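You operate a simulated robot arm through the tools that you are given. There is no shell and no other tool. Be economical: measure what you need, move in short steps, check, and stop when the job is done.

You run a simulated two-armed robot. Do the job below in one go: nothing can be reset, and whatever is moved stays where it is left.

Task
Brush out the yellow caddy, then close it up on the green-clipped lens.
Fine: hold the caddy to brush and to move its sliding post: right out, in to ONE at the end. Red brush, back in its pot. Scratch and drop nothing. What is to be rubbed or washed off counts as gone when no trace of it is left.

Only the result counts: the job must be done as asked and must still hold three seconds after the hand-in. Knocking over, shifting, dropping, spilling or breaking anything else fails it.

Robot
Two 7-joint arms with two-finger parallel grippers on one trunk, on a base that drives. Base frame: it is fixed to the floor where the robot stands at the start and does not move with it; the origin is under the middle of the robot, x ahead of it, y to its left, z up; the surface under the hand at the start is at about z = 880. Units: mm, degrees, N and s.
The left shoulder is at the start at [70, 133, 1276], the right one opposite. With the tool pointing down near the work surface each hand reaches from about 100 to 640 mm from the robot's upright axis, wherever it stands, measured 20 degrees to its own side. Places, roughly: black pot [500, -400, 900]; caddy bay [500, -100, 900]; clamp knob [800, -700, 900]; clipped lens [-750, -2250, 500]; dose dial [700, 400, 500]; flat lever [700, 500, 500]; lens (8x8x1 cm) [600, -500, 900]; sliding post [500, -100, 900]; upright lever [800, -100, 1000]. Payload 1.57 kg a hand.
Tool frame (each hand has its own): the origin (TCP) lies between the finger pads and is the grasp point; the fingertips stand 30 mm ahead of it; z points along the fingers, y is the line along which they close. The gripper opens to 80 mm. The fingers are 17 mm wide and 12 mm thick; the gripper's body (40 by 82 mm) begins 80 mm behind the TCP.
Orientation is that of the tool frame in the base frame, as a unit quaternion [w, x, y, z]. With the fingers straight down and closing along the base's y, the tool's x points along the base's -x, its y along +y and its z along -z.

Tools
- The arms move only by the tool play_rows. It takes "left_targets", "right_targets" or both (then of equal length, played together; a hand with none holds still); each is a list of rows, each a list of 2 entries, a list of its own where there are three numbers: the shift along the base's x, y, z in mm, then the turn, a rotation vector about the base's x, y, z in degrees. In form: [[[tx, ty, tz], [rx, ry, rz]], ...]. A call has 1 to 20 rows; each row is the pose to reach, as a shift and turn from the pose commanded when the call began. "left_grip" and "right_grip" are, for a hand that has rows, the finger opening in mm, from 0 to 80, set as the call begins (left out, the last holds). Each row takes 0.2 s and may step no farther than 50 mm and 8.6 degrees from the row before; otherwise, or with a gripper value out of range, the whole call is refused. A pose out of reach is approached as far as the arm can. The call stops where the force on the tool passes 40 N (or 10 N more than at its start, if that is more) or the arm is blocked; 0.2 s more then pass. Each finger travels about 153 mm/s and halts on what it meets, pressing with about 31 N; the grip force reading is that of the motor and also rises with nothing between the fingers. The clock runs only during rows and for 0.2 s after the last one: add rows that repeat a pose to give the fingers time. The reply holds the time, the measured pose of the TCP, the force on the tool along the base axes, the opening and the grip force, in the units named above and with some noise, with the torque about the TCP (base axes, N m) and any sound that the robot's microphone picked up, and new pictures: "show" is both (left out), scene, wrist or none (wrist: the cameras of the hands that moved).
- Cameras (640 x 400 px; columns grow to the right, rows downward): "scene" is now at [130.4, -25.4, 1492.4]; the picture's right is [-0.20, -0.98, 0.00], its down [-0.68, 0.14, -0.72] and it looks along [0.70, -0.14, -0.70] (base axes); focal length 261 px, centre (320, 200). "left" rides on the left gripper at [72, 7, -122] in its tool frame; the picture's right is [-0.09, 1.00, 0.00], its down [-0.84, -0.08, -0.54] and it looks along [-0.54, -0.05, 0.84] (tool axes); focal length 238 px, centre (320, 200). "right" rides on the right gripper at [72, -7, -122] in its tool frame; the picture's right is [0.09, 1.00, 0.00], its down [-0.84, 0.08, -0.54] and it looks along [-0.54, 0.05, 0.84] (tool axes); focal length 238 px, centre (320, 200). There is no depth. A picture from a camera that has moved, and an enlarged one, comes with that camera's place and axes in the base frame and with its lens. The place of the scene camera against the robot may be out by one fixed shift of up to 12 mm in any direction.
- raise_lower(by): slides the trunk up (or, below 0, down) by that many mm; the arms and the scene camera ride with it, the base frame stays. It gives what a move gives, with no picture.
- base_move(legs): drives the robot by 1 to 6 legs, each [ahead, left, turn to the left] in mm, mm and degrees, along the robot's own axes; the way and the turn of a leg run together, so that a leg with both is an arc; at most 1500 mm and 180 degrees a leg. The arms and the cameras ride along, it lands a little off, and it stops where it bumps. It gives what a move gives, and a new picture of the scene camera.
- turn_head(pan, tilt): turns the head with the scene camera to pan (to the left, within 86 degrees either way) and tilt (down, from -29 to 69), counted from straight ahead of the robot. It gives what a move gives, and a new picture of the scene camera.
- inspect(camera, box): a new picture of the part [left, top, right, bottom] of that camera's present view, enlarged. No time passes.
- job_done(): hands the job in; it is judged then, once.

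Work in short steps. Places have to be worked out from the pictures, the camera data and where the tool is seen: move nearer, look again, correct. Check each grasp and each placing, and mend what went wrong. You have 120 turns and 260 pictures in all, those below and enlarged ones among them. Open the grippers and draw the arms clear of the work before you hand the job in, unless the task says otherwise; then end with one line.

The tools are called after ">>>" as name(argument=value, ...) on one line, values as JSON. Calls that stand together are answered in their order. play_rows: Moves the arms, as the interface text tells. Its arguments: {"type":"object","properties":{"left_targets":{"type":"array"},"left_grip":{"type":"number"},"right_targets":{"type":"array"},"right_grip":{"type":"number"},"show":{"type":"string","enum":["both","scene","wrist","none"]}},"required":[]} The other tools are called the same way: raise_lower (by) slides the trunk up or down; base_move (legs) drives the base; turn_head (pan, tilt) turns the head that bears the scene camera; inspect (camera, box) takes an enlarged picture of a part of a camera's view; job_done () hands the job in.

At the start:

```text
clock: 0.0
left_tool_pos: [387.6, 51.5, 1282.6]
left_tcp_rot: [0.0, -0.001, 1.0, -0.001]
left_force: [-0.1, 0.2, 0.9]
left_torque: [0.01, 0.02, 0.01]
left_width: 80.2
left_finger_force: 0.1
right_tool_pos: [362.2, -266.3, 1251.7]
right_tcp_rot: [-0.001, 0.001, 1.0, 0.001]
right_force: [-0.6, -0.4, -0.5]
right_torque: [0.04, 0.01, -0.03]
right_width: 79.9
right_finger_force: 0.1
trunk travel left (down, up): [-850.0, 90.0]
robot x, y, heading: [-0.5, 2.3, -0.1]
head pan, tilt: [-11.5, 44.1]
```

scene: 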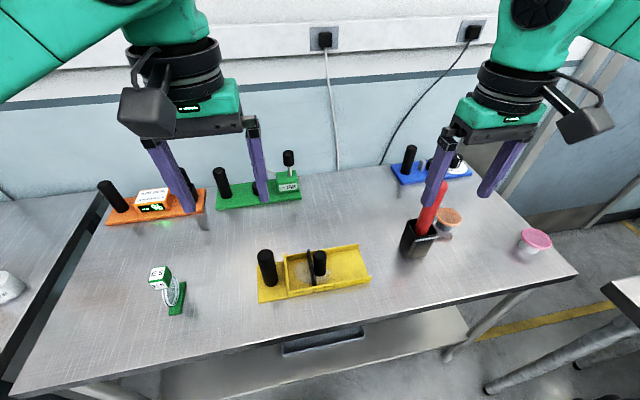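
right: 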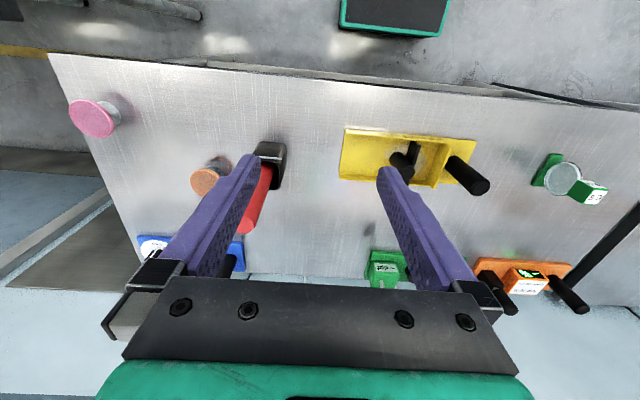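
left: 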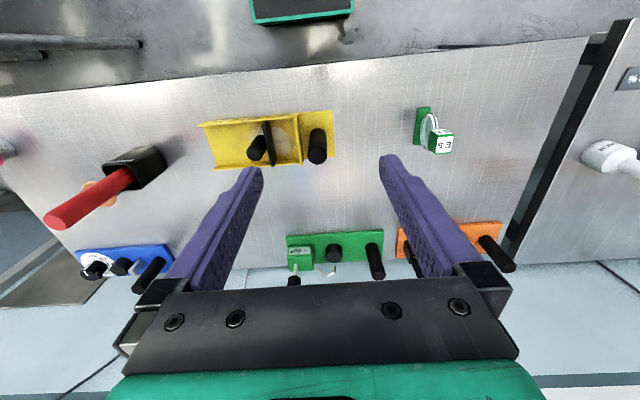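

I'll first take enlarged looks at the caddy, the lens with the green clip, and the pot.

>>> inspect(camera="scene", box=[240, 220, 400, 320])

>>> inspect(camera="scene", box=[100, 170, 260, 330])

>>> inspect(camera="scene", box=[370, 140, 560, 270])

>>> inspect(camera="right", box=[320, 110, 500, 220])

```text
4.00 times, centred on (320, 270) of scene
camera zoom: at [130.4, -25.4, 1492.4], right [-0.2, -0.98, 0.0], down [-0.68, 0.14, -0.72], along [0.7, -0.14, -0.7], focal length 1042 px, centre (320, -80)
```

zoom: 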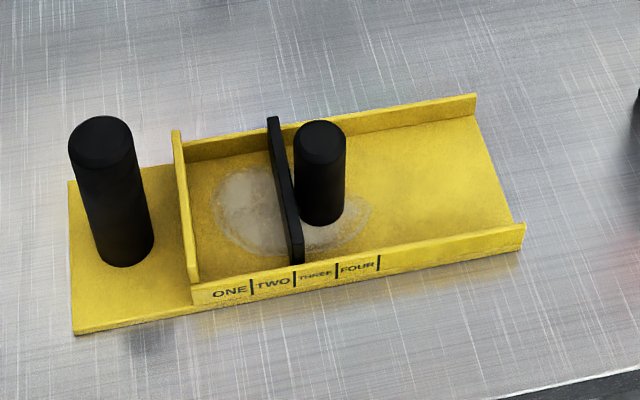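

```text
2.50 times, centred on (180, 250) of scene
camera zoom: at [130.4, -25.4, 1492.4], right [-0.2, -0.98, 0.0], down [-0.68, 0.14, -0.72], along [0.7, -0.14, -0.7], focal length 651 px, centre (670, 75)
```

zoom: 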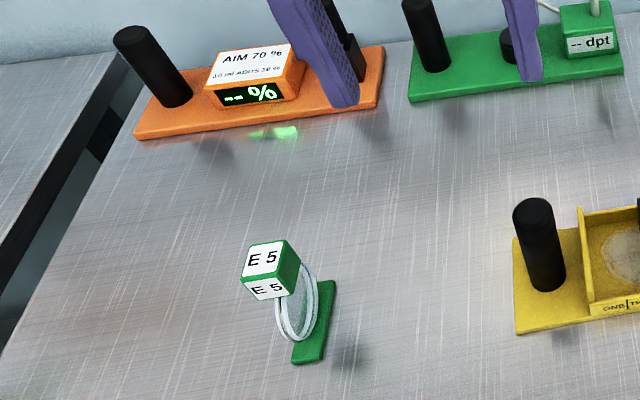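

```text
3.08 times, centred on (465, 205) of scene
camera zoom: at [130.4, -25.4, 1492.4], right [-0.2, -0.98, 0.0], down [-0.68, 0.14, -0.72], along [0.7, -0.14, -0.7], focal length 802 px, centre (-126, 185)
```

zoom: 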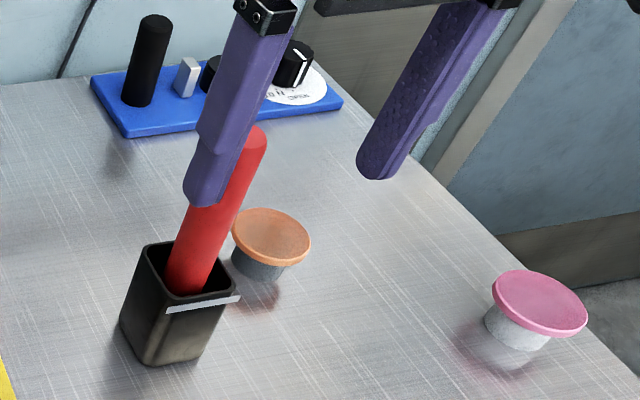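

```text
3.56 times, centred on (410, 165) of right
camera zoom: at [289.2, -273.2, 1372.2], right [-0.09, 1.0, 0.0], down [0.84, 0.08, 0.54], along [0.54, 0.05, -0.84], focal length 848 px, centre (0, 324)
```

zoom: 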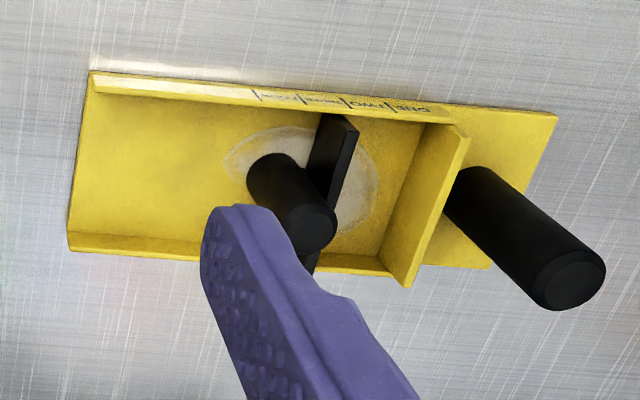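

Next I look around to learn what other lenses exist (the listed clipped lens is behind-right), and inspect the E5 item closely.

>>> inspect(camera="left", box=[390, 80, 490, 180])

>>> inspect(camera="scene", box=[140, 250, 210, 330])

>>> turn_head(pan=-86, tilt=25)

>>> turn_head(pan=70, tilt=30)

```text
4.00 times, centred on (440, 130) of left
camera zoom: at [314.3, 57.6, 1404.0], right [0.09, 1.0, 0.0], down [0.84, -0.08, 0.54], along [0.54, -0.05, -0.84], focal length 953 px, centre (-160, 480)
```

zoom: 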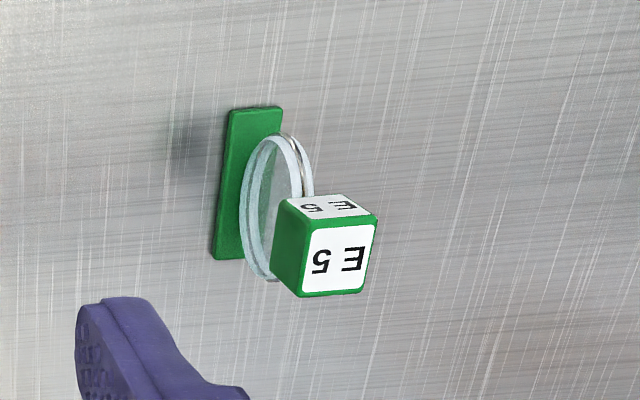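

```text
5.00 times, centred on (175, 290) of scene
camera zoom: at [130.4, -25.4, 1492.4], right [-0.2, -0.98, 0.0], down [-0.68, 0.14, -0.72], along [0.7, -0.14, -0.7], focal length 1303 px, centre (1045, -250)
```

zoom: 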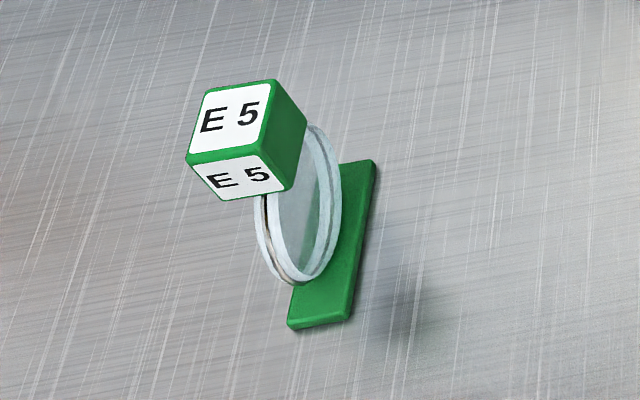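

```text
clock: 1.5
left_tool_pos: [386.5, 53.2, 1281.9]
left_tcp_rot: [0.0, -0.001, 1.0, -0.001]
left_force: [-0.2, -0.5, -0.1]
left_torque: [0.04, -0.02, 0.02]
left_width: 80.0
left_finger_force: 0.0
right_tool_pos: [362.5, -267.1, 1252.0]
right_tcp_rot: [-0.001, 0.0, 1.0, 0.001]
right_force: [0.5, 0.4, -0.5]
right_torque: [0.0, 0.0, 0.02]
right_width: 79.7
right_finger_force: 0.0
trunk travel left (down, up): [-850.0, 90.0]
robot x, y, heading: [1.9, -2.0, 0.1]
head pan, tilt: [-85.9, 25.0]
camera scene: at [56.6, -101.0, 1521.7], right [-1.0, -0.07, 0.0], down [-0.03, 0.42, -0.91], along [0.06, -0.9, -0.42], focal length 261 px, centre (320, 200)
```

scene: 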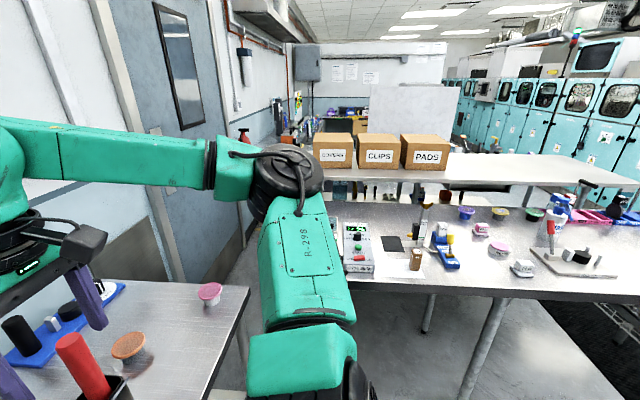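

```text
clock: 3.9
left_tool_pos: [386.2, 51.3, 1280.8]
left_tcp_rot: [0.0, -0.001, 1.0, -0.002]
left_force: [-0.1, 0.3, -0.1]
left_torque: [-0.01, -0.02, 0.01]
left_width: 79.9
left_finger_force: 0.1
right_tool_pos: [362.8, -265.7, 1251.6]
right_tcp_rot: [0.0, -0.001, 1.0, 0.0]
right_force: [-0.5, 1.2, 0.3]
right_torque: [0.0, 0.03, 0.03]
right_width: 79.9
right_finger_force: 0.1
trunk travel left (down, up): [-850.0, 90.0]
robot x, y, heading: [-2.9, -2.4, 0.2]
head pan, tilt: [70.0, 30.0]
camera scene: at [81.0, 75.9, 1513.8], right [0.94, -0.34, 0.0], down [-0.17, -0.47, -0.87], along [0.3, 0.81, -0.5], focal length 261 px, centre (320, 200)
```

scene: 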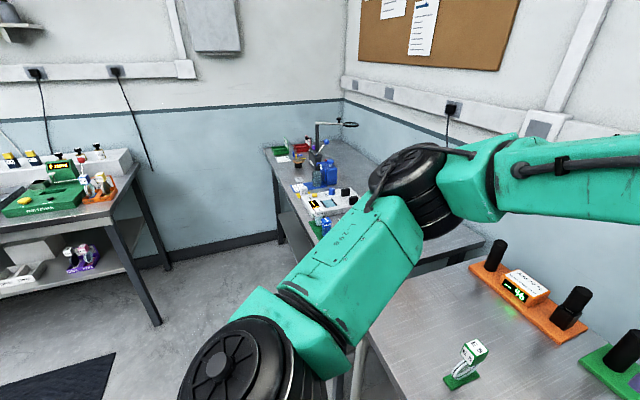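

The listed clipped lens projects into the right-hand back area; I look there more closely.

>>> turn_head(pan=-86, tilt=25)

>>> inspect(camera="scene", box=[320, 180, 480, 280])

>>> inspect(camera="scene", box=[470, 170, 640, 290])

>>> inspect(camera="scene", box=[0, 260, 160, 400])

```text
clock: 6.3
left_tool_pos: [385.4, 53.1, 1281.9]
left_tcp_rot: [0.0, -0.001, 1.0, 0.0]
left_force: [0.1, 0.3, -0.1]
left_torque: [0.03, -0.01, -0.03]
left_width: 80.0
left_finger_force: 0.1
right_tool_pos: [361.7, -266.0, 1253.1]
right_tcp_rot: [0.0, 0.0, 1.0, 0.001]
right_force: [-1.0, -0.6, 0.2]
right_torque: [-0.06, 0.02, -0.02]
right_width: 80.0
right_finger_force: 0.1
trunk travel left (down, up): [-850.0, 90.0]
robot x, y, heading: [-1.7, -4.7, 0.1]
head pan, tilt: [-85.9, 25.0]
camera scene: at [56.6, -101.0, 1521.7], right [-1.0, -0.07, 0.0], down [-0.03, 0.42, -0.91], along [0.06, -0.9, -0.42], focal length 261 px, centre (320, 200)
```

scene: 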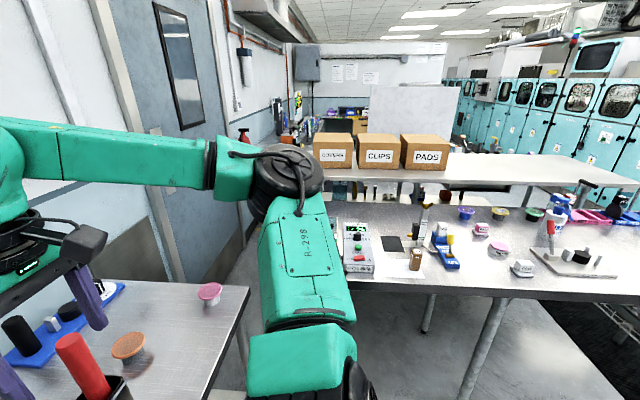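

```text
4.00 times, centred on (400, 230) of scene
camera zoom: at [56.6, -101.0, 1521.7], right [-1.0, -0.07, 0.0], down [-0.03, 0.42, -0.91], along [0.06, -0.9, -0.42], focal length 1042 px, centre (0, 80)
```

zoom: 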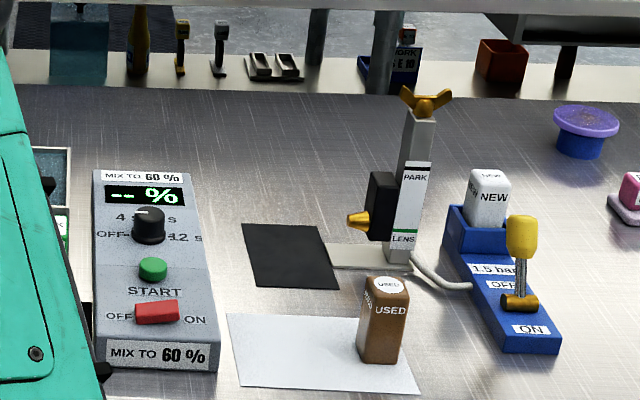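

```text
3.33 times, centred on (555, 230) of scene
camera zoom: at [56.6, -101.0, 1521.7], right [-1.0, -0.07, 0.0], down [-0.03, 0.42, -0.91], along [0.06, -0.9, -0.42], focal length 869 px, centre (-463, 100)
```

zoom: 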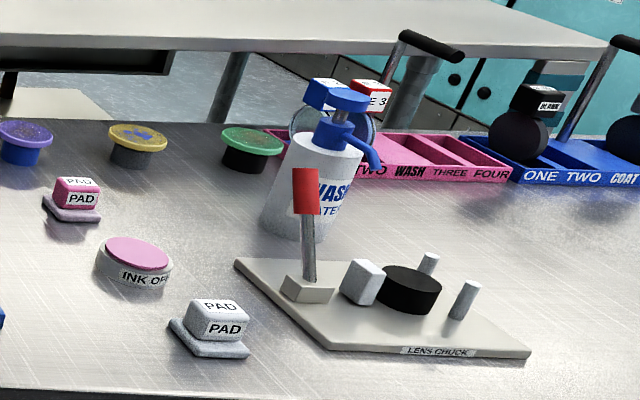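

```text
2.86 times, centred on (80, 330) of scene
camera zoom: at [56.6, -101.0, 1521.7], right [-1.0, -0.07, 0.0], down [-0.03, 0.42, -0.91], along [0.06, -0.9, -0.42], focal length 744 px, centre (1006, -171)
```

zoom: 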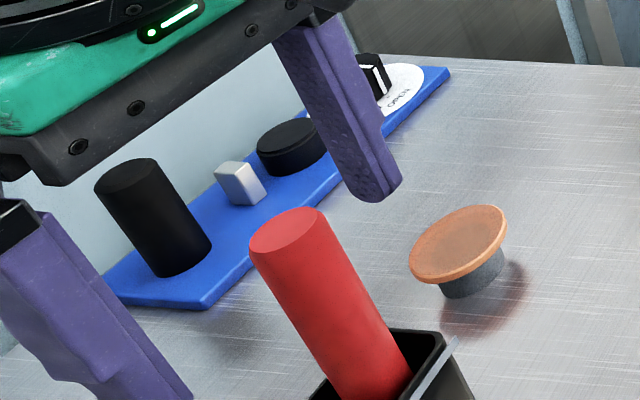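

A small labelled cube appears on the shelf beyond; I zoom in on it and its neighbours.

>>> inspect(camera="scene", box=[404, 182, 436, 206])

>>> inspect(camera="scene", box=[360, 180, 460, 210])

>>> inspect(camera="scene", box=[230, 90, 350, 200])

```text
16.00 times, centred on (420, 194) of scene
camera zoom: at [56.6, -101.0, 1521.7], right [-1.0, -0.07, 0.0], down [-0.03, 0.42, -0.91], along [0.06, -0.9, -0.42], focal length 4169 px, centre (-1280, 296)
```

zoom: 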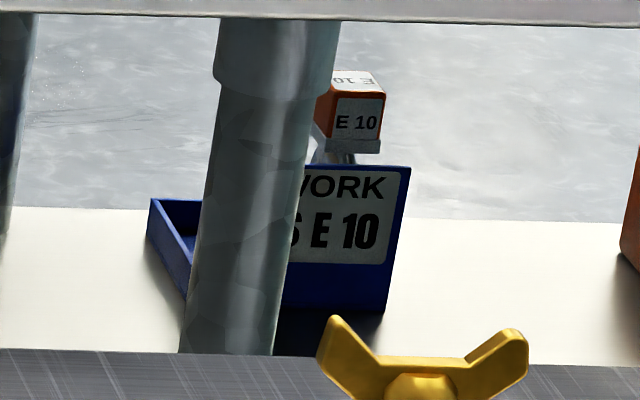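

```text
6.40 times, centred on (410, 195) of scene
camera zoom: at [56.6, -101.0, 1521.7], right [-1.0, -0.07, 0.0], down [-0.03, 0.42, -0.91], along [0.06, -0.9, -0.42], focal length 1668 px, centre (-256, 232)
```

zoom: 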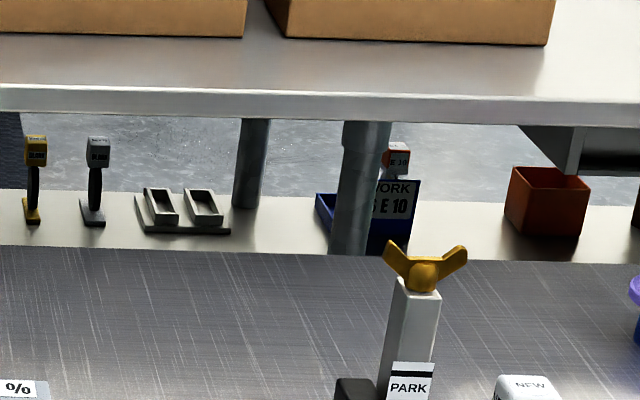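

```text
3.64 times, centred on (290, 145) of scene
camera zoom: at [56.6, -101.0, 1521.7], right [-1.0, -0.07, 0.0], down [-0.03, 0.42, -0.91], along [0.06, -0.9, -0.42], focal length 948 px, centre (429, 400)
```

zoom: 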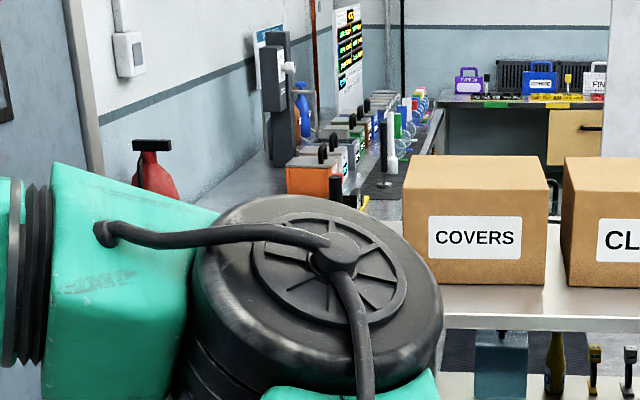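

The only green-clipped lens is the E5 one at about (482, 252), standing on its foot. Handle is at about (478, 28), sliding post at about (472, -95). I turn the head back, bring the left hand above the handle, and turn the right hand 90° so it closes along x, near the post.

>>> turn_head(pan=-8, tilt=50)

>>> play_rows(left_targets=[[[18, -5, -36], [0, 0, 0]], [[36, -10, -72], [0, 0, 0]], [[54, -15, -108], [0, 0, 0]], [[72, -20, -145], [0, 0, 0]], [[91, -24, -182], [0, 0, 0]], [[91, -24, -182], [0, 0, 0]], [[91, -24, -182], [0, 0, 0]], [[91, -24, -182], [0, 0, 0]], [[91, -24, -182], [0, 0, 0]], [[91, -24, -182], [0, 0, 0]], [[91, -24, -182], [0, 0, 0]]], right_targets=[[[10, 8, -10], [0, 0, 8.18]], [[20, 16, -20], [0, 0, 16.36]], [[30, 24, -30], [0, 0, 24.54]], [[40, 32, -40], [0, 0, 32.72]], [[50, 40, -50], [0, 0, 40.9]], [[60, 48, -60], [0, 0, 49.08]], [[70, 56, -70], [0, 0, 57.26]], [[80, 64, -80], [0, 0, 65.44]], [[90, 72, -90], [0, 0, 73.62]], [[100, 80, -100], [0, 0, 81.8]], [[110, 90, -110], [0, 0, 90]]], left_grip=80, right_grip=80)

```text
clock: 7.8
left_tool_pos: [386.1, 51.9, 1282.0]
left_tcp_rot: [0.0, -0.001, 1.0, -0.001]
left_force: [-0.6, 0.7, 0.3]
left_torque: [0.03, 0.03, -0.02]
left_width: 79.9
left_finger_force: 0.1
right_tool_pos: [362.6, -265.7, 1252.5]
right_tcp_rot: [0.0, 0.001, 1.0, 0.001]
right_force: [0.0, 0.2, 0.6]
right_torque: [0.0, 0.01, -0.01]
right_width: 80.1
right_finger_force: 0.1
trunk travel left (down, up): [-850.0, 90.0]
robot x, y, heading: [-2.6, -1.1, 0.3]
head pan, tilt: [-8.0, 50.0]
camera scene: at [126.3, -19.9, 1484.3], right [-0.14, -0.99, 0.0], down [-0.76, 0.11, -0.64], along [0.64, -0.09, -0.77], focal length 261 px, centre (320, 200)
```

scene: 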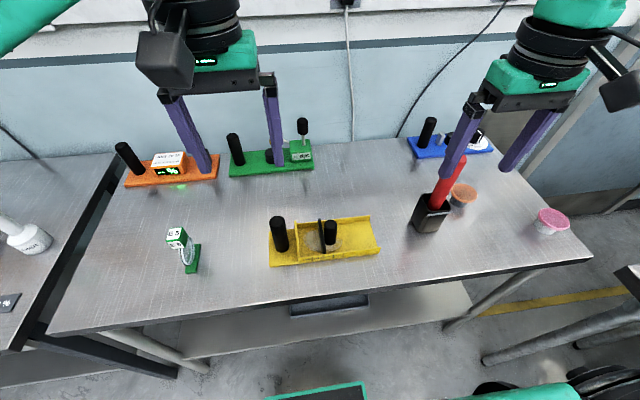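

```text
clock: 10.2
left_tool_pos: [476.9, 28.3, 1100.5]
left_tcp_rot: [0.0, 0.0, 1.0, -0.001]
left_force: [0.1, -0.7, 0.7]
left_torque: [0.05, -0.04, -0.01]
left_width: 80.2
left_finger_force: 0.0
right_tool_pos: [246.5, -36.3, 1084.5]
right_tcp_rot: [0.006, -0.669, 0.743, -0.006]
right_force: [-0.3, -0.4, -0.8]
right_torque: [0.02, 0.01, 0.0]
right_width: 80.0
right_finger_force: 0.0
right hand out of reach, approached as far as the arm can: row 4, 5, 6, 7, 8, 9, 10, 11
trunk travel left (down, up): [-850.0, 90.0]
robot x, y, heading: [-0.7, 1.4, -0.3]
head pan, tilt: [-8.0, 50.0]
camera scene: at [126.2, -19.6, 1484.3], right [-0.14, -0.99, 0.0], down [-0.76, 0.11, -0.64], along [0.64, -0.09, -0.77], focal length 261 px, centre (320, 200)
camera right: at [241.8, -108.3, 1205.2], right [-1.0, 0.01, -0.02], down [0.0, 0.84, 0.54], along [0.02, 0.54, -0.84], focal length 238 px, centre (320, 200)
camera left: at [404.6, 32.6, 1222.7], right [0.09, 1.0, 0.0], down [0.84, -0.08, 0.54], along [0.54, -0.05, -0.84], focal length 238 px, centre (320, 200)
```

scene: 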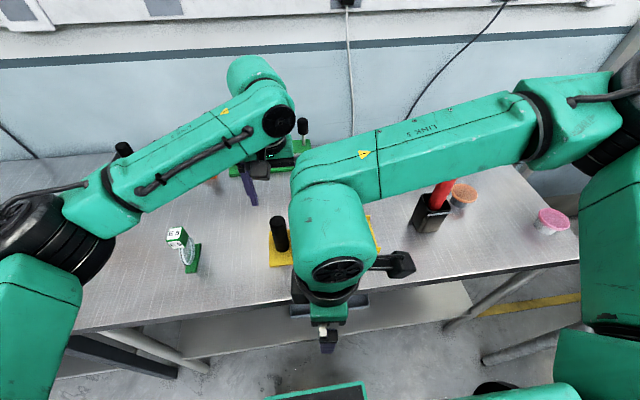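
right: 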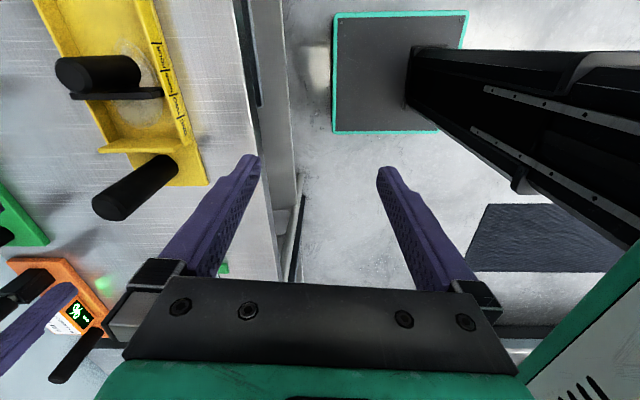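
left: 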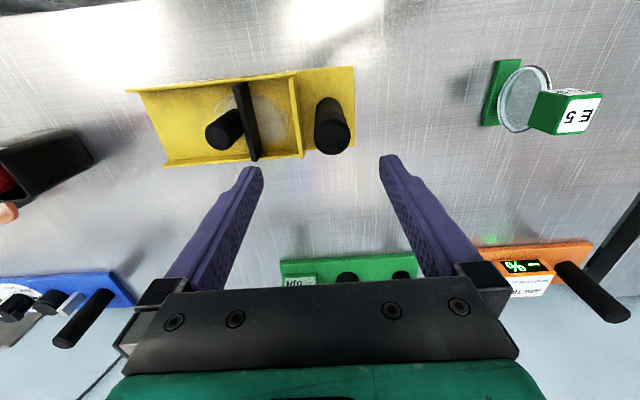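

The right wrist can't take that turn, so I bring it back to its plain orientation. For the left, I pitch the tool 45° forward (still closing along y), which keeps the space over the caddy free.

>>> play_rows(right_targets=[[[-7, -6, 6], [0, 0, -8.18]], [[-14, -12, 12], [0, 0, -16.36]], [[-21, -18, 18], [0, 0, -24.54]], [[-28, -24, 24], [0, 0, -32.72]], [[-35, -30, 30], [0, 0, -40.9]], [[-42, -36, 36], [0, 0, -49.08]], [[-49, -42, 42], [0, 0, -57.26]], [[-56, -48, 48], [0, 0, -65.44]], [[-62, -54, 54], [0, 0, -73.62]], [[-68, -60, 58], [0, 0, -81.8]], [[-72, -64, 60], [0, 0, -90]]], show="none")

>>> play_rows(left_targets=[[[-10, 0, 0], [0, -7.5, 0]], [[-20, 0, 0], [0, -15, 0]], [[-30, 0, 0], [0, -22.5, 0]], [[-40, 0, 0], [0, -30, 0]], [[-50, 0, 0], [0, -37.5, 0]], [[-60, 0, -10], [0, -45, 0]], [[-60, 0, -10], [0, -45, 0]]])

```text
clock: 11.7
left_tool_pos: [475.7, 26.3, 1100.3]
left_tcp_rot: [0.0, -0.001, 1.0, -0.001]
left_force: [-0.1, 1.2, 0.3]
left_torque: [0.01, -0.02, -0.05]
left_width: 80.0
left_finger_force: 0.1
right_tool_pos: [208.2, -70.2, 1123.8]
right_tcp_rot: [0.014, -0.3, 0.954, -0.012]
right_force: [11.4, -1.7, 3.7]
right_torque: [0.02, 1.74, 0.7]
right_width: 79.9
right_finger_force: 0.1
trunk travel left (down, up): [-850.0, 90.0]
robot x, y, heading: [-3.7, -0.1, 0.1]
head pan, tilt: [-8.0, 50.0]
stopped in row 7 (right hand): the force on the tool passed its limit at 88 N (the readings are from after the stop); the commanded pose is now the measured one
```

```text
clock: 13.3
left_tool_pos: [415.6, 25.7, 1090.0]
left_tcp_rot: [0.383, 0.0, 0.924, -0.001]
left_force: [0.0, 0.0, -0.5]
left_torque: [0.0, 0.01, 0.03]
left_width: 79.7
left_finger_force: 0.0
right_tool_pos: [209.3, -69.7, 1123.2]
right_tcp_rot: [0.013, -0.299, 0.954, -0.011]
right_force: [27.9, 1.3, -0.9]
right_torque: [-0.1, 3.52, 1.31]
right_width: 80.0
right_finger_force: 0.0
trunk travel left (down, up): [-850.0, 90.0]
robot x, y, heading: [-1.9, 3.3, -0.1]
head pan, tilt: [-8.0, 50.0]
camera scene: at [126.5, -19.7, 1484.2], right [-0.14, -0.99, 0.0], down [-0.76, 0.11, -0.64], along [0.64, -0.09, -0.77], focal length 261 px, centre (320, 200)
camera left: at [279.2, 32.3, 1126.0], right [0.07, 1.0, 0.06], down [0.21, -0.07, 0.98], along [0.98, -0.05, -0.21], focal length 238 px, centre (320, 200)
```

scene: 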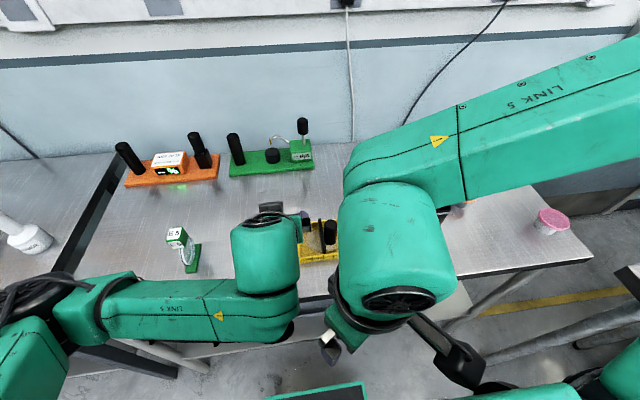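
left: 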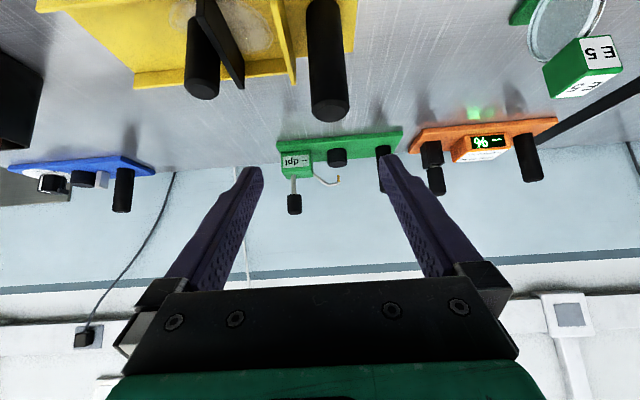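

The right hand is leaning on the trunk; I ease it forward and to the right, then straighten it.

>>> play_rows(right_targets=[[[20, -30, 10], [0, 0, 0]], [[40, -70, 20], [0, 0, -6]], [[60, -110, 30], [0, 0, -12]], [[90, -145, 40], [0, 0, -18]], [[120, -175, 50], [0, 0, -24]], [[150, -195, 60], [0, 0, -30]], [[180, -205, 70], [0, 0, -35]], [[180, -205, 70], [0, 0, -35]]], show="scene")

```text
clock: 15.1
left_tool_pos: [416.2, 25.3, 1090.5]
left_tcp_rot: [0.383, -0.001, 0.924, 0.0]
left_force: [-1.2, -0.3, 0.0]
left_torque: [-0.01, 0.03, 0.01]
left_width: 79.9
left_finger_force: 0.0
right_tool_pos: [388.8, -278.5, 1193.2]
right_tcp_rot: [0.009, 0.003, 1.0, -0.014]
right_force: [0.0, 0.4, 1.4]
right_torque: [0.02, 0.0, -0.01]
right_width: 80.0
right_finger_force: 0.0
trunk travel left (down, up): [-850.0, 90.0]
robot x, y, heading: [-3.5, 2.7, 0.2]
head pan, tilt: [-8.0, 50.0]
camera scene: at [125.8, -20.1, 1484.3], right [-0.14, -0.99, 0.0], down [-0.76, 0.11, -0.64], along [0.64, -0.09, -0.77], focal length 261 px, centre (320, 200)
```

scene: 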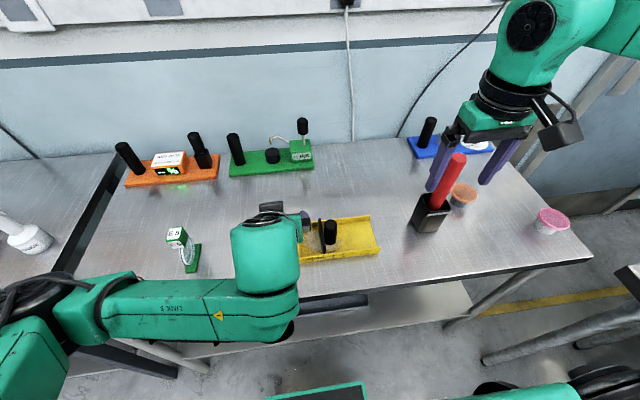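

Wrist views put the handle nearer y ≈ 38. I move the left hand to the start of a 45° approach line and look.

>>> play_rows(left_targets=[[[-7, 6, -27], [0, 0, 0]], [[-13, 12.5, -54], [0, 0, 0]], [[-13, 12.5, -54], [0, 0, 0]]], show="wrist")

>>> inspect(camera="scene", box=[230, 190, 390, 290])

>>> inspect(camera="right", box=[160, 60, 560, 280])

```text
clock: 15.9
left_tool_pos: [402.3, 39.2, 1036.4]
left_tcp_rot: [0.382, 0.0, 0.924, -0.001]
left_force: [0.4, 0.2, 0.6]
left_torque: [0.02, 0.02, 0.06]
left_width: 79.9
left_finger_force: 0.1
right_tool_pos: [388.8, -275.3, 1192.7]
right_tcp_rot: [0.009, 0.002, 1.0, -0.015]
right_force: [0.3, 0.6, -0.5]
right_torque: [-0.01, 0.02, 0.0]
right_width: 80.0
right_finger_force: 0.0
trunk travel left (down, up): [-850.0, 90.0]
robot x, y, heading: [-6.0, -0.8, 0.2]
head pan, tilt: [-8.0, 50.0]
camera left: at [266.1, 45.0, 1072.3], right [0.07, 1.0, 0.06], down [0.21, -0.08, 0.97], along [0.98, -0.05, -0.21], focal length 238 px, centre (320, 200)
```

left: 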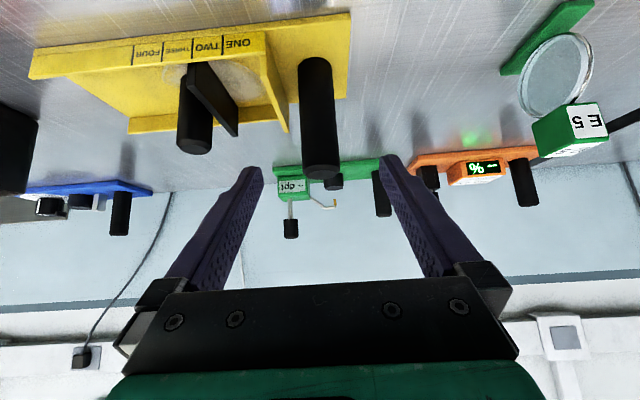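

```text
4.00 times, centred on (310, 240) of scene
camera zoom: at [126.4, -20.3, 1484.2], right [-0.14, -0.99, 0.0], down [-0.76, 0.11, -0.64], along [0.64, -0.09, -0.77], focal length 1042 px, centre (360, 40)
```

zoom: 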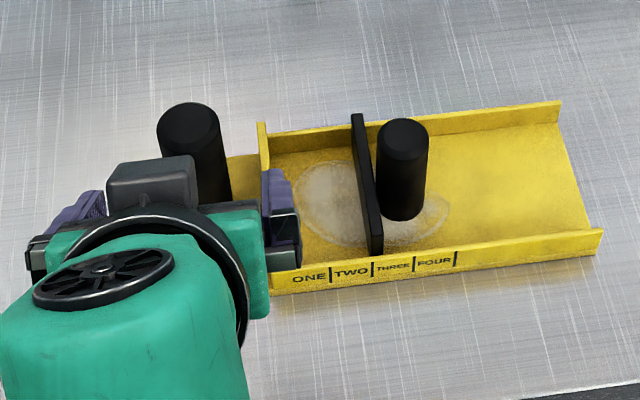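

```text
1.60 times, centred on (360, 170) of right
camera zoom: at [314.3, -280.1, 1311.7], right [-0.09, 1.0, -0.03], down [0.83, 0.09, 0.55], along [0.55, 0.02, -0.83], focal length 381 px, centre (256, 248)
```

zoom: 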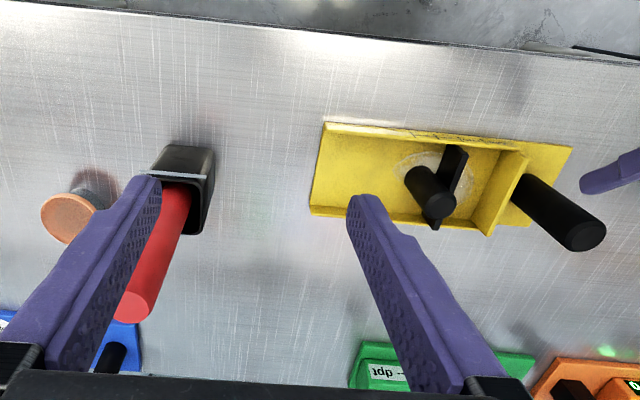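

Handle lies at about (472, 39), well centred between the fingers. I advance along the 45° line, then close.

>>> play_rows(left_targets=[[[24, 0, -24], [0, 0, 0]], [[48, 0, -48], [0, 0, 0]], [[70, 0, -70], [0, 0, 0]], [[70, 0, -70], [0, 0, 0]]], show="wrist")

>>> play_rows(left_targets=[[[0, 0, 0], [0, 0, 0]], [[0, 0, 0], [0, 0, 0]], [[0, 0, 0], [0, 0, 0]]], left_grip=0, show="wrist")

```text
clock: 16.9
left_tool_pos: [472.9, 39.0, 965.8]
left_tcp_rot: [0.383, 0.0, 0.924, -0.002]
left_force: [-0.6, -0.4, 0.0]
left_torque: [-0.01, 0.0, 0.02]
left_width: 80.0
left_finger_force: 0.1
right_tool_pos: [388.2, -276.6, 1193.1]
right_tcp_rot: [0.009, 0.002, 1.0, -0.014]
right_force: [-0.7, 0.4, 0.2]
right_torque: [0.0, 0.02, -0.01]
right_width: 80.0
right_finger_force: 0.1
trunk travel left (down, up): [-850.0, 90.0]
robot x, y, heading: [-3.1, -5.0, 0.0]
head pan, tilt: [-8.0, 50.0]
camera left: at [336.1, 45.1, 1001.8], right [0.07, 1.0, 0.06], down [0.21, -0.08, 0.97], along [0.98, -0.05, -0.21], focal length 238 px, centre (320, 200)
```

left: 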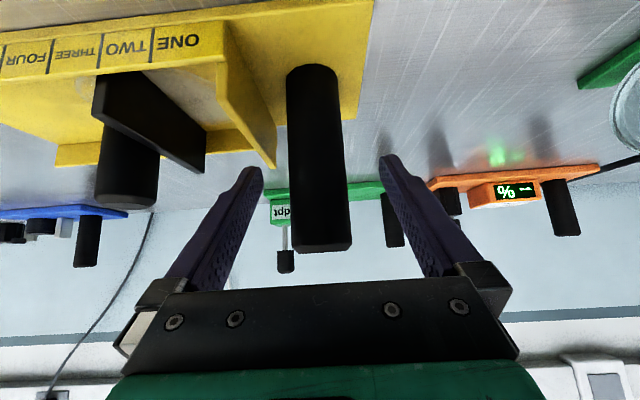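

```text
clock: 17.7
left_tool_pos: [472.3, 39.5, 965.0]
left_tcp_rot: [0.383, -0.001, 0.924, -0.001]
left_force: [-0.5, -0.4, -0.2]
left_torque: [0.33, -0.09, 0.04]
left_width: 35.0
left_finger_force: 30.8
right_tool_pos: [388.9, -276.4, 1191.7]
right_tcp_rot: [0.008, 0.001, 1.0, -0.015]
right_force: [-0.5, 0.6, 0.0]
right_torque: [0.01, -0.06, 0.0]
right_width: 79.7
right_finger_force: 0.1
trunk travel left (down, up): [-850.0, 90.0]
robot x, y, heading: [-2.0, 0.9, -0.2]
head pan, tilt: [-8.0, 50.0]
camera left: at [336.0, 45.0, 1001.9], right [0.07, 1.0, 0.06], down [0.21, -0.08, 0.97], along [0.98, -0.05, -0.21], focal length 238 px, centre (320, 200)
```

left: 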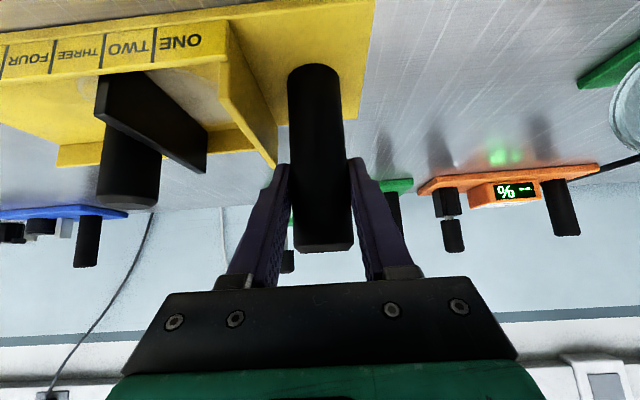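

Handle gripped firmly (35 mm). The sliding post should be near (472, -83); I bring the right hand above it.

>>> play_rows(right_targets=[[[16, 38, -15], [0.4, 0.2, 0]], [[33, 77, -30], [0.8, 0.4, 0]], [[50, 116, -50], [1.2, 0.6, 0]], [[66, 154, -80], [1.5, 0.8, 0]], [[83, 193, -112], [1.7, 1.0, 0.2]], [[83, 193, -112], [1.7, 1.0, 0.2]]], show="both")

```text
refused: row 4 steps farther than a row can; nothing moved
```

Row steps were slightly too long; I split them finer.

>>> play_rows(right_targets=[[[14, 33, -13], [0.4, 0.2, 0]], [[28, 66, -26], [0.8, 0.4, 0]], [[42, 98, -42], [1.2, 0.6, 0]], [[56, 130, -60], [1.5, 0.8, 0]], [[70, 162, -85], [1.7, 1.0, 0.2]], [[83, 193, -112], [1.7, 1.0, 0.2]], [[83, 193, -112], [1.7, 1.0, 0.2]]], show="both")

```text
clock: 19.3
left_tool_pos: [472.6, 39.4, 966.2]
left_tcp_rot: [0.382, 0.0, 0.924, -0.001]
left_force: [-1.1, 0.5, -0.3]
left_torque: [0.31, -0.07, 0.04]
left_width: 35.0
left_finger_force: 31.5
right_tool_pos: [460.2, -99.5, 1085.7]
right_tcp_rot: [0.001, 0.001, 1.0, 0.001]
right_force: [0.3, -1.2, -0.3]
right_torque: [-0.01, -0.01, 0.0]
right_width: 80.1
right_finger_force: 0.1
right hand out of reach, approached as far as the arm can: row 6, 7
trunk travel left (down, up): [-850.0, 90.0]
robot x, y, heading: [-1.5, -0.7, 0.3]
head pan, tilt: [-8.0, 50.0]
camera scene: at [125.8, -19.8, 1484.3], right [-0.14, -0.99, 0.0], down [-0.76, 0.11, -0.64], along [0.64, -0.09, -0.77], focal length 261 px, centre (320, 200)
camera right: at [385.8, -105.8, 1205.9], right [-0.09, 1.0, 0.0], down [0.84, 0.08, 0.54], along [0.54, 0.05, -0.84], focal length 238 px, centre (320, 200)
```

scene: 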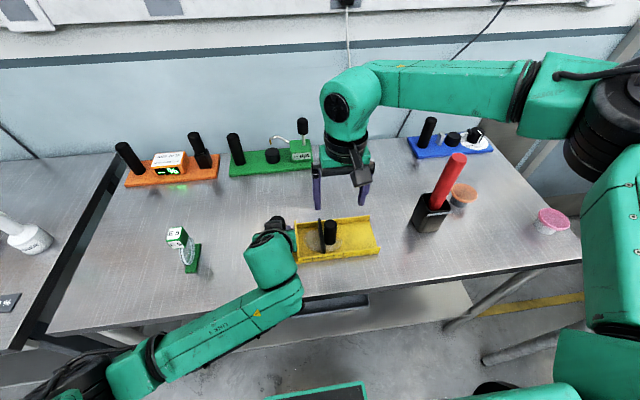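
right: 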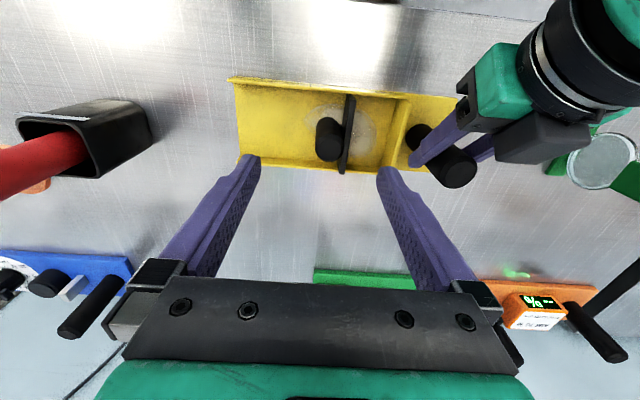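

Straight down is just out of reach there for the right hand. I pitch it forward 20° to bring the wrist nearer and try again above the post.

>>> play_rows(right_targets=[[[-5, 0, 0], [0, -7, 0]], [[-10, 0, 0], [0, -14, 0]], [[-15, 5, -10], [0, -20, 0]], [[-12, 12, -25], [0, -20, 0]], [[-8, 15, -40], [0, -20, 0]], [[-8, 15, -40], [0, -20, 0]]], show="both")

```text
clock: 20.7
left_tool_pos: [473.9, 39.7, 965.1]
left_tcp_rot: [0.383, -0.001, 0.924, -0.001]
left_force: [0.1, 0.0, 0.5]
left_torque: [0.33, -0.03, 0.03]
left_width: 34.9
left_finger_force: 31.4
right_tool_pos: [450.9, -83.8, 1043.9]
right_tcp_rot: [0.174, 0.001, 0.985, 0.0]
right_force: [0.3, 0.1, 0.5]
right_torque: [0.03, 0.01, -0.02]
right_width: 80.2
right_finger_force: 0.0
trunk travel left (down, up): [-850.0, 90.0]
robot x, y, heading: [1.6, 2.5, -0.3]
head pan, tilt: [-8.0, 50.0]
camera scene: at [126.5, -19.7, 1484.2], right [-0.14, -0.99, 0.0], down [-0.76, 0.11, -0.64], along [0.64, -0.09, -0.77], focal length 261 px, centre (320, 200)
camera right: at [340.8, -90.1, 1132.9], right [-0.09, 1.0, -0.03], down [0.6, 0.08, 0.8], along [0.8, 0.05, -0.6], focal length 238 px, centre (320, 200)
```

scene: 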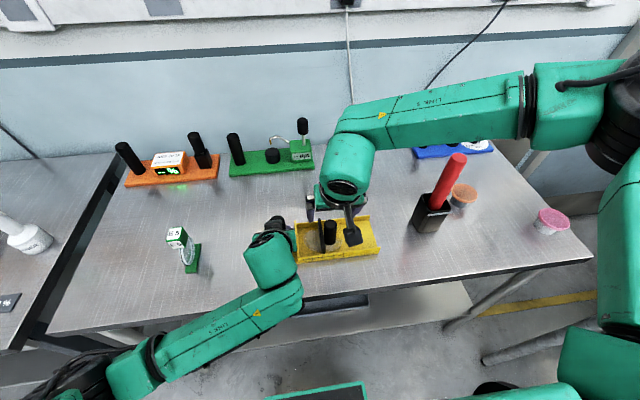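
right: 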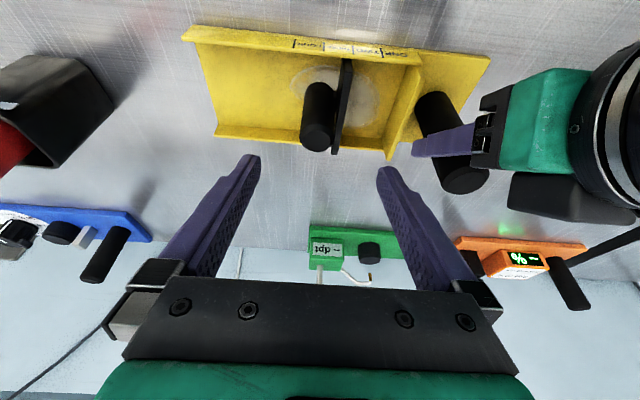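

Post is at (472, -87), top at z≈968, jaw plate top about 933. I lower the right hand so the fingertips straddle the post's top, just above the plate.

>>> play_rows(right_targets=[[[8, -3, -38], [0, 0, 0]], [[16, -3, -70], [0, 0, 0]], [[16, -3, -74], [0, 0, 0]], [[16, -3, -74], [0, 0, 0]]], show="wrist")

>>> inspect(camera="left", box=[0, 20, 300, 220])

```text
clock: 21.7
left_tool_pos: [473.5, 38.6, 966.5]
left_tcp_rot: [0.383, 0.0, 0.924, -0.001]
left_force: [0.1, -0.2, 0.0]
left_torque: [0.33, -0.07, 0.05]
left_width: 35.0
left_finger_force: 30.8
right_tool_pos: [456.6, -106.3, 987.2]
right_tcp_rot: [0.174, 0.0, 0.985, 0.001]
right_force: [0.9, -0.9, 1.0]
right_torque: [0.0, 0.02, -0.02]
right_width: 79.9
right_finger_force: 0.1
right hand out of reach, approached as far as the arm can: row 1, 2, 3, 4
trunk travel left (down, up): [-850.0, 90.0]
robot x, y, heading: [-2.1, -4.5, -0.0]
head pan, tilt: [-8.0, 50.0]
camera right: at [346.0, -113.4, 1076.4], right [-0.09, 1.0, -0.03], down [0.6, 0.08, 0.8], along [0.8, 0.05, -0.6], focal length 238 px, centre (320, 200)
```

right: 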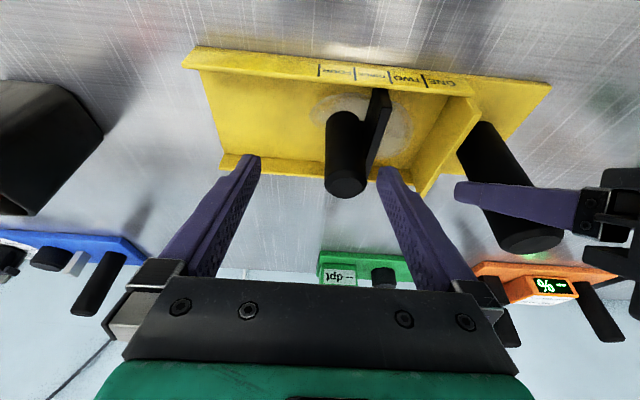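

```text
2.00 times, centred on (150, 120) of left
camera zoom: at [336.1, 44.9, 1001.9], right [0.07, 1.0, 0.06], down [0.21, -0.08, 0.97], along [0.98, -0.05, -0.21], focal length 477 px, centre (660, 360)
```

zoom: 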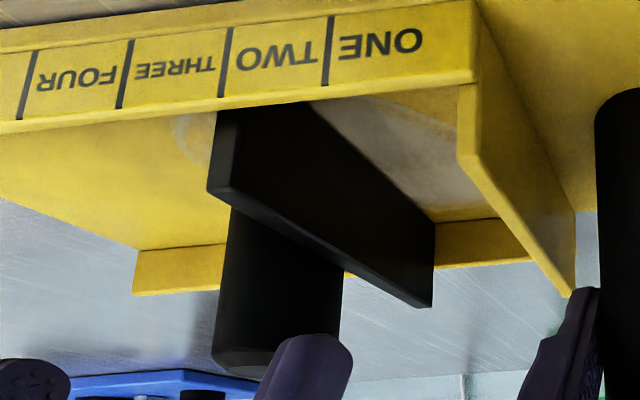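

Reach is limited by the wrist again; I pitch the right hand to 45° as the left one and try the same spot.

>>> play_rows(right_targets=[[[-12, 0, 15], [0, -6.5, 0]], [[-24, 0, 30], [0, -13, 0]], [[-36, 4, 38], [0, -19, 0]], [[-46, 10, 34], [0, -25, 0]], [[-46, 19, 30], [0, -25, 0]], [[-46, 19, 30], [0, -25, 0]]], show="both")

```text
clock: 23.1
left_tool_pos: [473.9, 39.7, 965.3]
left_tcp_rot: [0.382, 0.0, 0.924, -0.001]
left_force: [-0.3, 0.4, -0.6]
left_torque: [0.31, 0.05, 0.05]
left_width: 35.1
left_finger_force: 30.9
right_tool_pos: [410.6, -89.4, 1020.7]
right_tcp_rot: [0.383, 0.0, 0.924, 0.002]
right_force: [-0.8, 0.0, 0.1]
right_torque: [0.01, 0.0, 0.02]
right_width: 80.0
right_finger_force: 0.1
right hand out of reach, approached as far as the arm can: row 5, 6
trunk travel left (down, up): [-850.0, 90.0]
robot x, y, heading: [-0.4, -0.5, 0.2]
head pan, tilt: [-8.0, 50.0]
camera scene: at [126.3, -19.7, 1484.2], right [-0.14, -0.99, 0.0], down [-0.76, 0.11, -0.64], along [0.64, -0.09, -0.77], focal length 261 px, centre (320, 200)
camera right: at [271.9, -98.3, 1055.7], right [-0.07, 1.0, -0.06], down [0.21, 0.08, 0.98], along [0.98, 0.05, -0.21], focal length 238 px, centre (320, 200)
```

scene: 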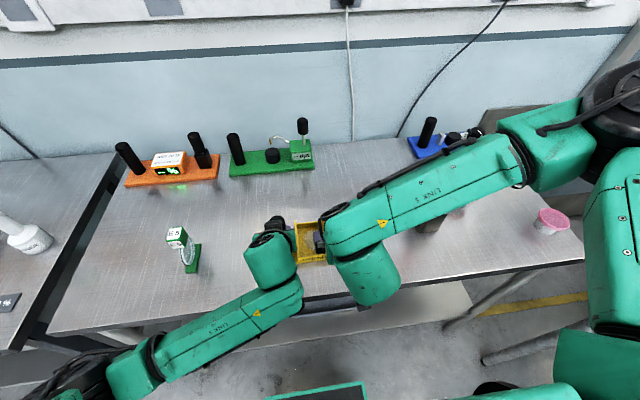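
right: 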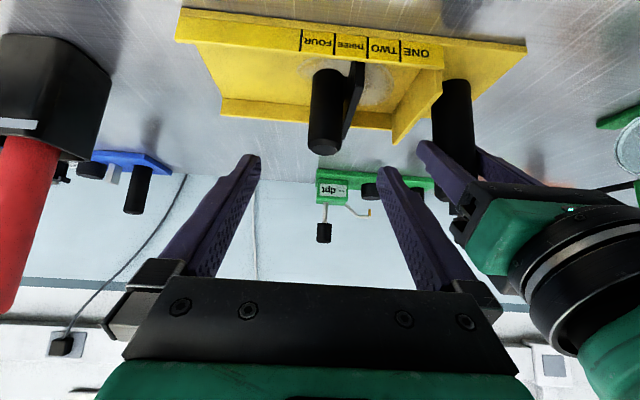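

The right elbow sits high and forward, unlike the left's. I pull the right hand back toward the body to let the elbow fold down, then return.

>>> play_rows(right_targets=[[[-20, -30, 10], [0, 0, 0]], [[-45, -65, 20], [0, 0, 0]], [[-75, -95, 20], [0, 0, 0]], [[-105, -125, 10], [0, 0, 0]], [[-140, -150, 0], [0, 0, 0]], [[-175, -170, 0], [0, 0, 0]], [[-205, -190, 0], [0, 0, 0]], [[-205, -190, 0], [0, 0, 0]]], show="scene")

```text
clock: 24.9
left_tool_pos: [473.2, 40.2, 965.9]
left_tcp_rot: [0.383, 0.0, 0.924, -0.002]
left_force: [-0.3, 0.2, 0.2]
left_torque: [0.39, 0.0, 0.02]
left_width: 35.2
left_finger_force: 31.4
right_tool_pos: [386.4, -165.4, 1031.0]
right_tcp_rot: [0.382, 0.001, 0.924, 0.0]
right_force: [-0.3, 0.4, -0.4]
right_torque: [-0.01, -0.02, 0.0]
right_width: 80.0
right_finger_force: 0.0
right hand out of reach, approached as far as the arm can: row 2, 3, 4, 5, 6, 7, 8
trunk travel left (down, up): [-850.0, 90.0]
robot x, y, heading: [-1.1, 3.2, 0.1]
head pan, tilt: [-8.0, 50.0]
camera scene: at [126.1, -19.7, 1484.3], right [-0.14, -0.99, 0.0], down [-0.76, 0.11, -0.64], along [0.64, -0.09, -0.77], focal length 261 px, centre (320, 200)
```

scene: 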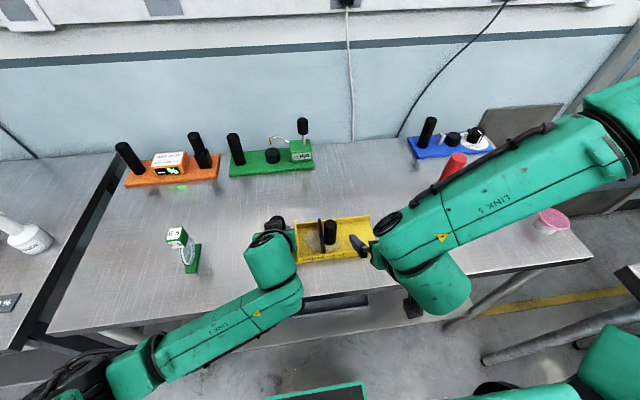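

Still stuck in that elbow posture. I lift back to the upright start-like pose and look at the arm.

>>> play_rows(right_targets=[[[0, -15, 25], [0, 7, 0]], [[0, -30, 50], [0, 14, 0]], [[0, -45, 75], [0, 21, 0]], [[0, -60, 100], [0, 28, 0]], [[-5, -75, 130], [0, 35, 0]], [[-10, -90, 165], [0, 40, 0]], [[-20, -100, 200], [0, 45, 0]], [[-26, -100, 220], [0, 45, 0]], [[-26, -100, 220], [0, 45, 0]]], show="scene")

```text
clock: 26.9
left_tool_pos: [472.9, 38.5, 967.1]
left_tcp_rot: [0.383, -0.001, 0.924, 0.0]
left_force: [-1.0, 1.3, 0.7]
left_torque: [0.37, -0.05, 0.04]
left_width: 34.8
left_finger_force: 30.5
right_tool_pos: [357.0, -266.1, 1247.2]
right_tcp_rot: [-0.001, 0.0, 1.0, 0.001]
right_force: [-0.4, -0.6, 0.8]
right_torque: [-0.01, -0.05, 0.0]
right_width: 80.0
right_finger_force: 0.0
trunk travel left (down, up): [-850.0, 90.0]
robot x, y, heading: [-2.2, 4.6, -0.1]
head pan, tilt: [-8.0, 50.0]
camera scene: at [126.4, -20.0, 1484.2], right [-0.14, -0.99, 0.0], down [-0.76, 0.11, -0.64], along [0.64, -0.09, -0.77], focal length 261 px, centre (320, 200)
```

scene: 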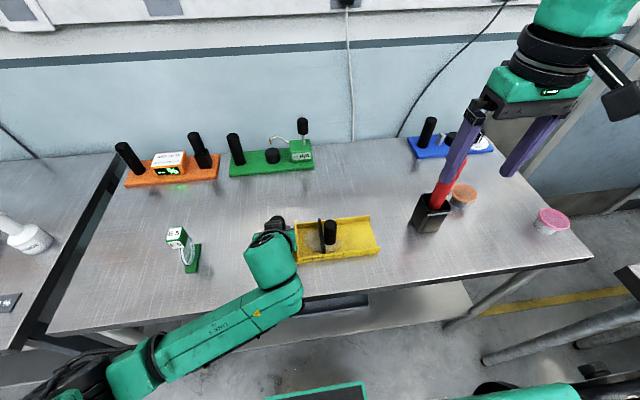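

Posture reset. I move the right hand inward while high first, then descend, mirroring the left hand's path.

>>> play_rows(right_targets=[[[5, 40, 0], [0, 0, 0]], [[10, 80, 0], [0, 0, 0]], [[15, 120, 0], [0, 0, 0]], [[20, 155, 0], [0, 0, 0]], [[30, 175, -20], [0, 0, 0]], [[45, 179, -60], [0, 0, 0]], [[60, 179, -100], [0, 0, 0]], [[80, 179, -140], [0, 0, 0]], [[95, 179, -165], [0, 0, 0]], [[95, 179, -165], [0, 0, 0]]], show="scene")

```text
clock: 29.1
left_tool_pos: [472.6, 39.6, 965.8]
left_tcp_rot: [0.383, 0.0, 0.924, -0.001]
left_force: [0.5, 0.4, 0.3]
left_torque: [0.36, -0.01, -0.05]
left_width: 34.8
left_finger_force: 30.9
right_tool_pos: [448.3, -90.4, 1082.1]
right_tcp_rot: [0.001, 0.0, 1.0, 0.001]
right_force: [-0.6, -0.8, 1.1]
right_torque: [-0.01, -0.02, 0.01]
right_width: 79.9
right_finger_force: 0.1
right hand out of reach, approached as far as the arm can: row 9, 10
trunk travel left (down, up): [-850.0, 90.0]
robot x, y, heading: [-3.2, -1.8, 0.0]
head pan, tilt: [-8.0, 50.0]
camera scene: at [126.4, -19.8, 1484.2], right [-0.14, -0.99, 0.0], down [-0.76, 0.11, -0.64], along [0.64, -0.09, -0.77], focal length 261 px, centre (320, 200)
```

scene: 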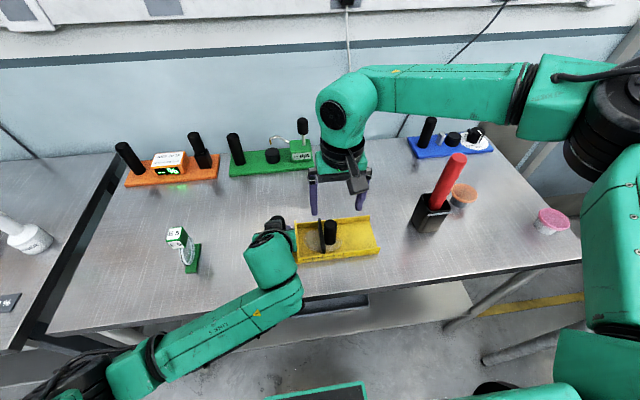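

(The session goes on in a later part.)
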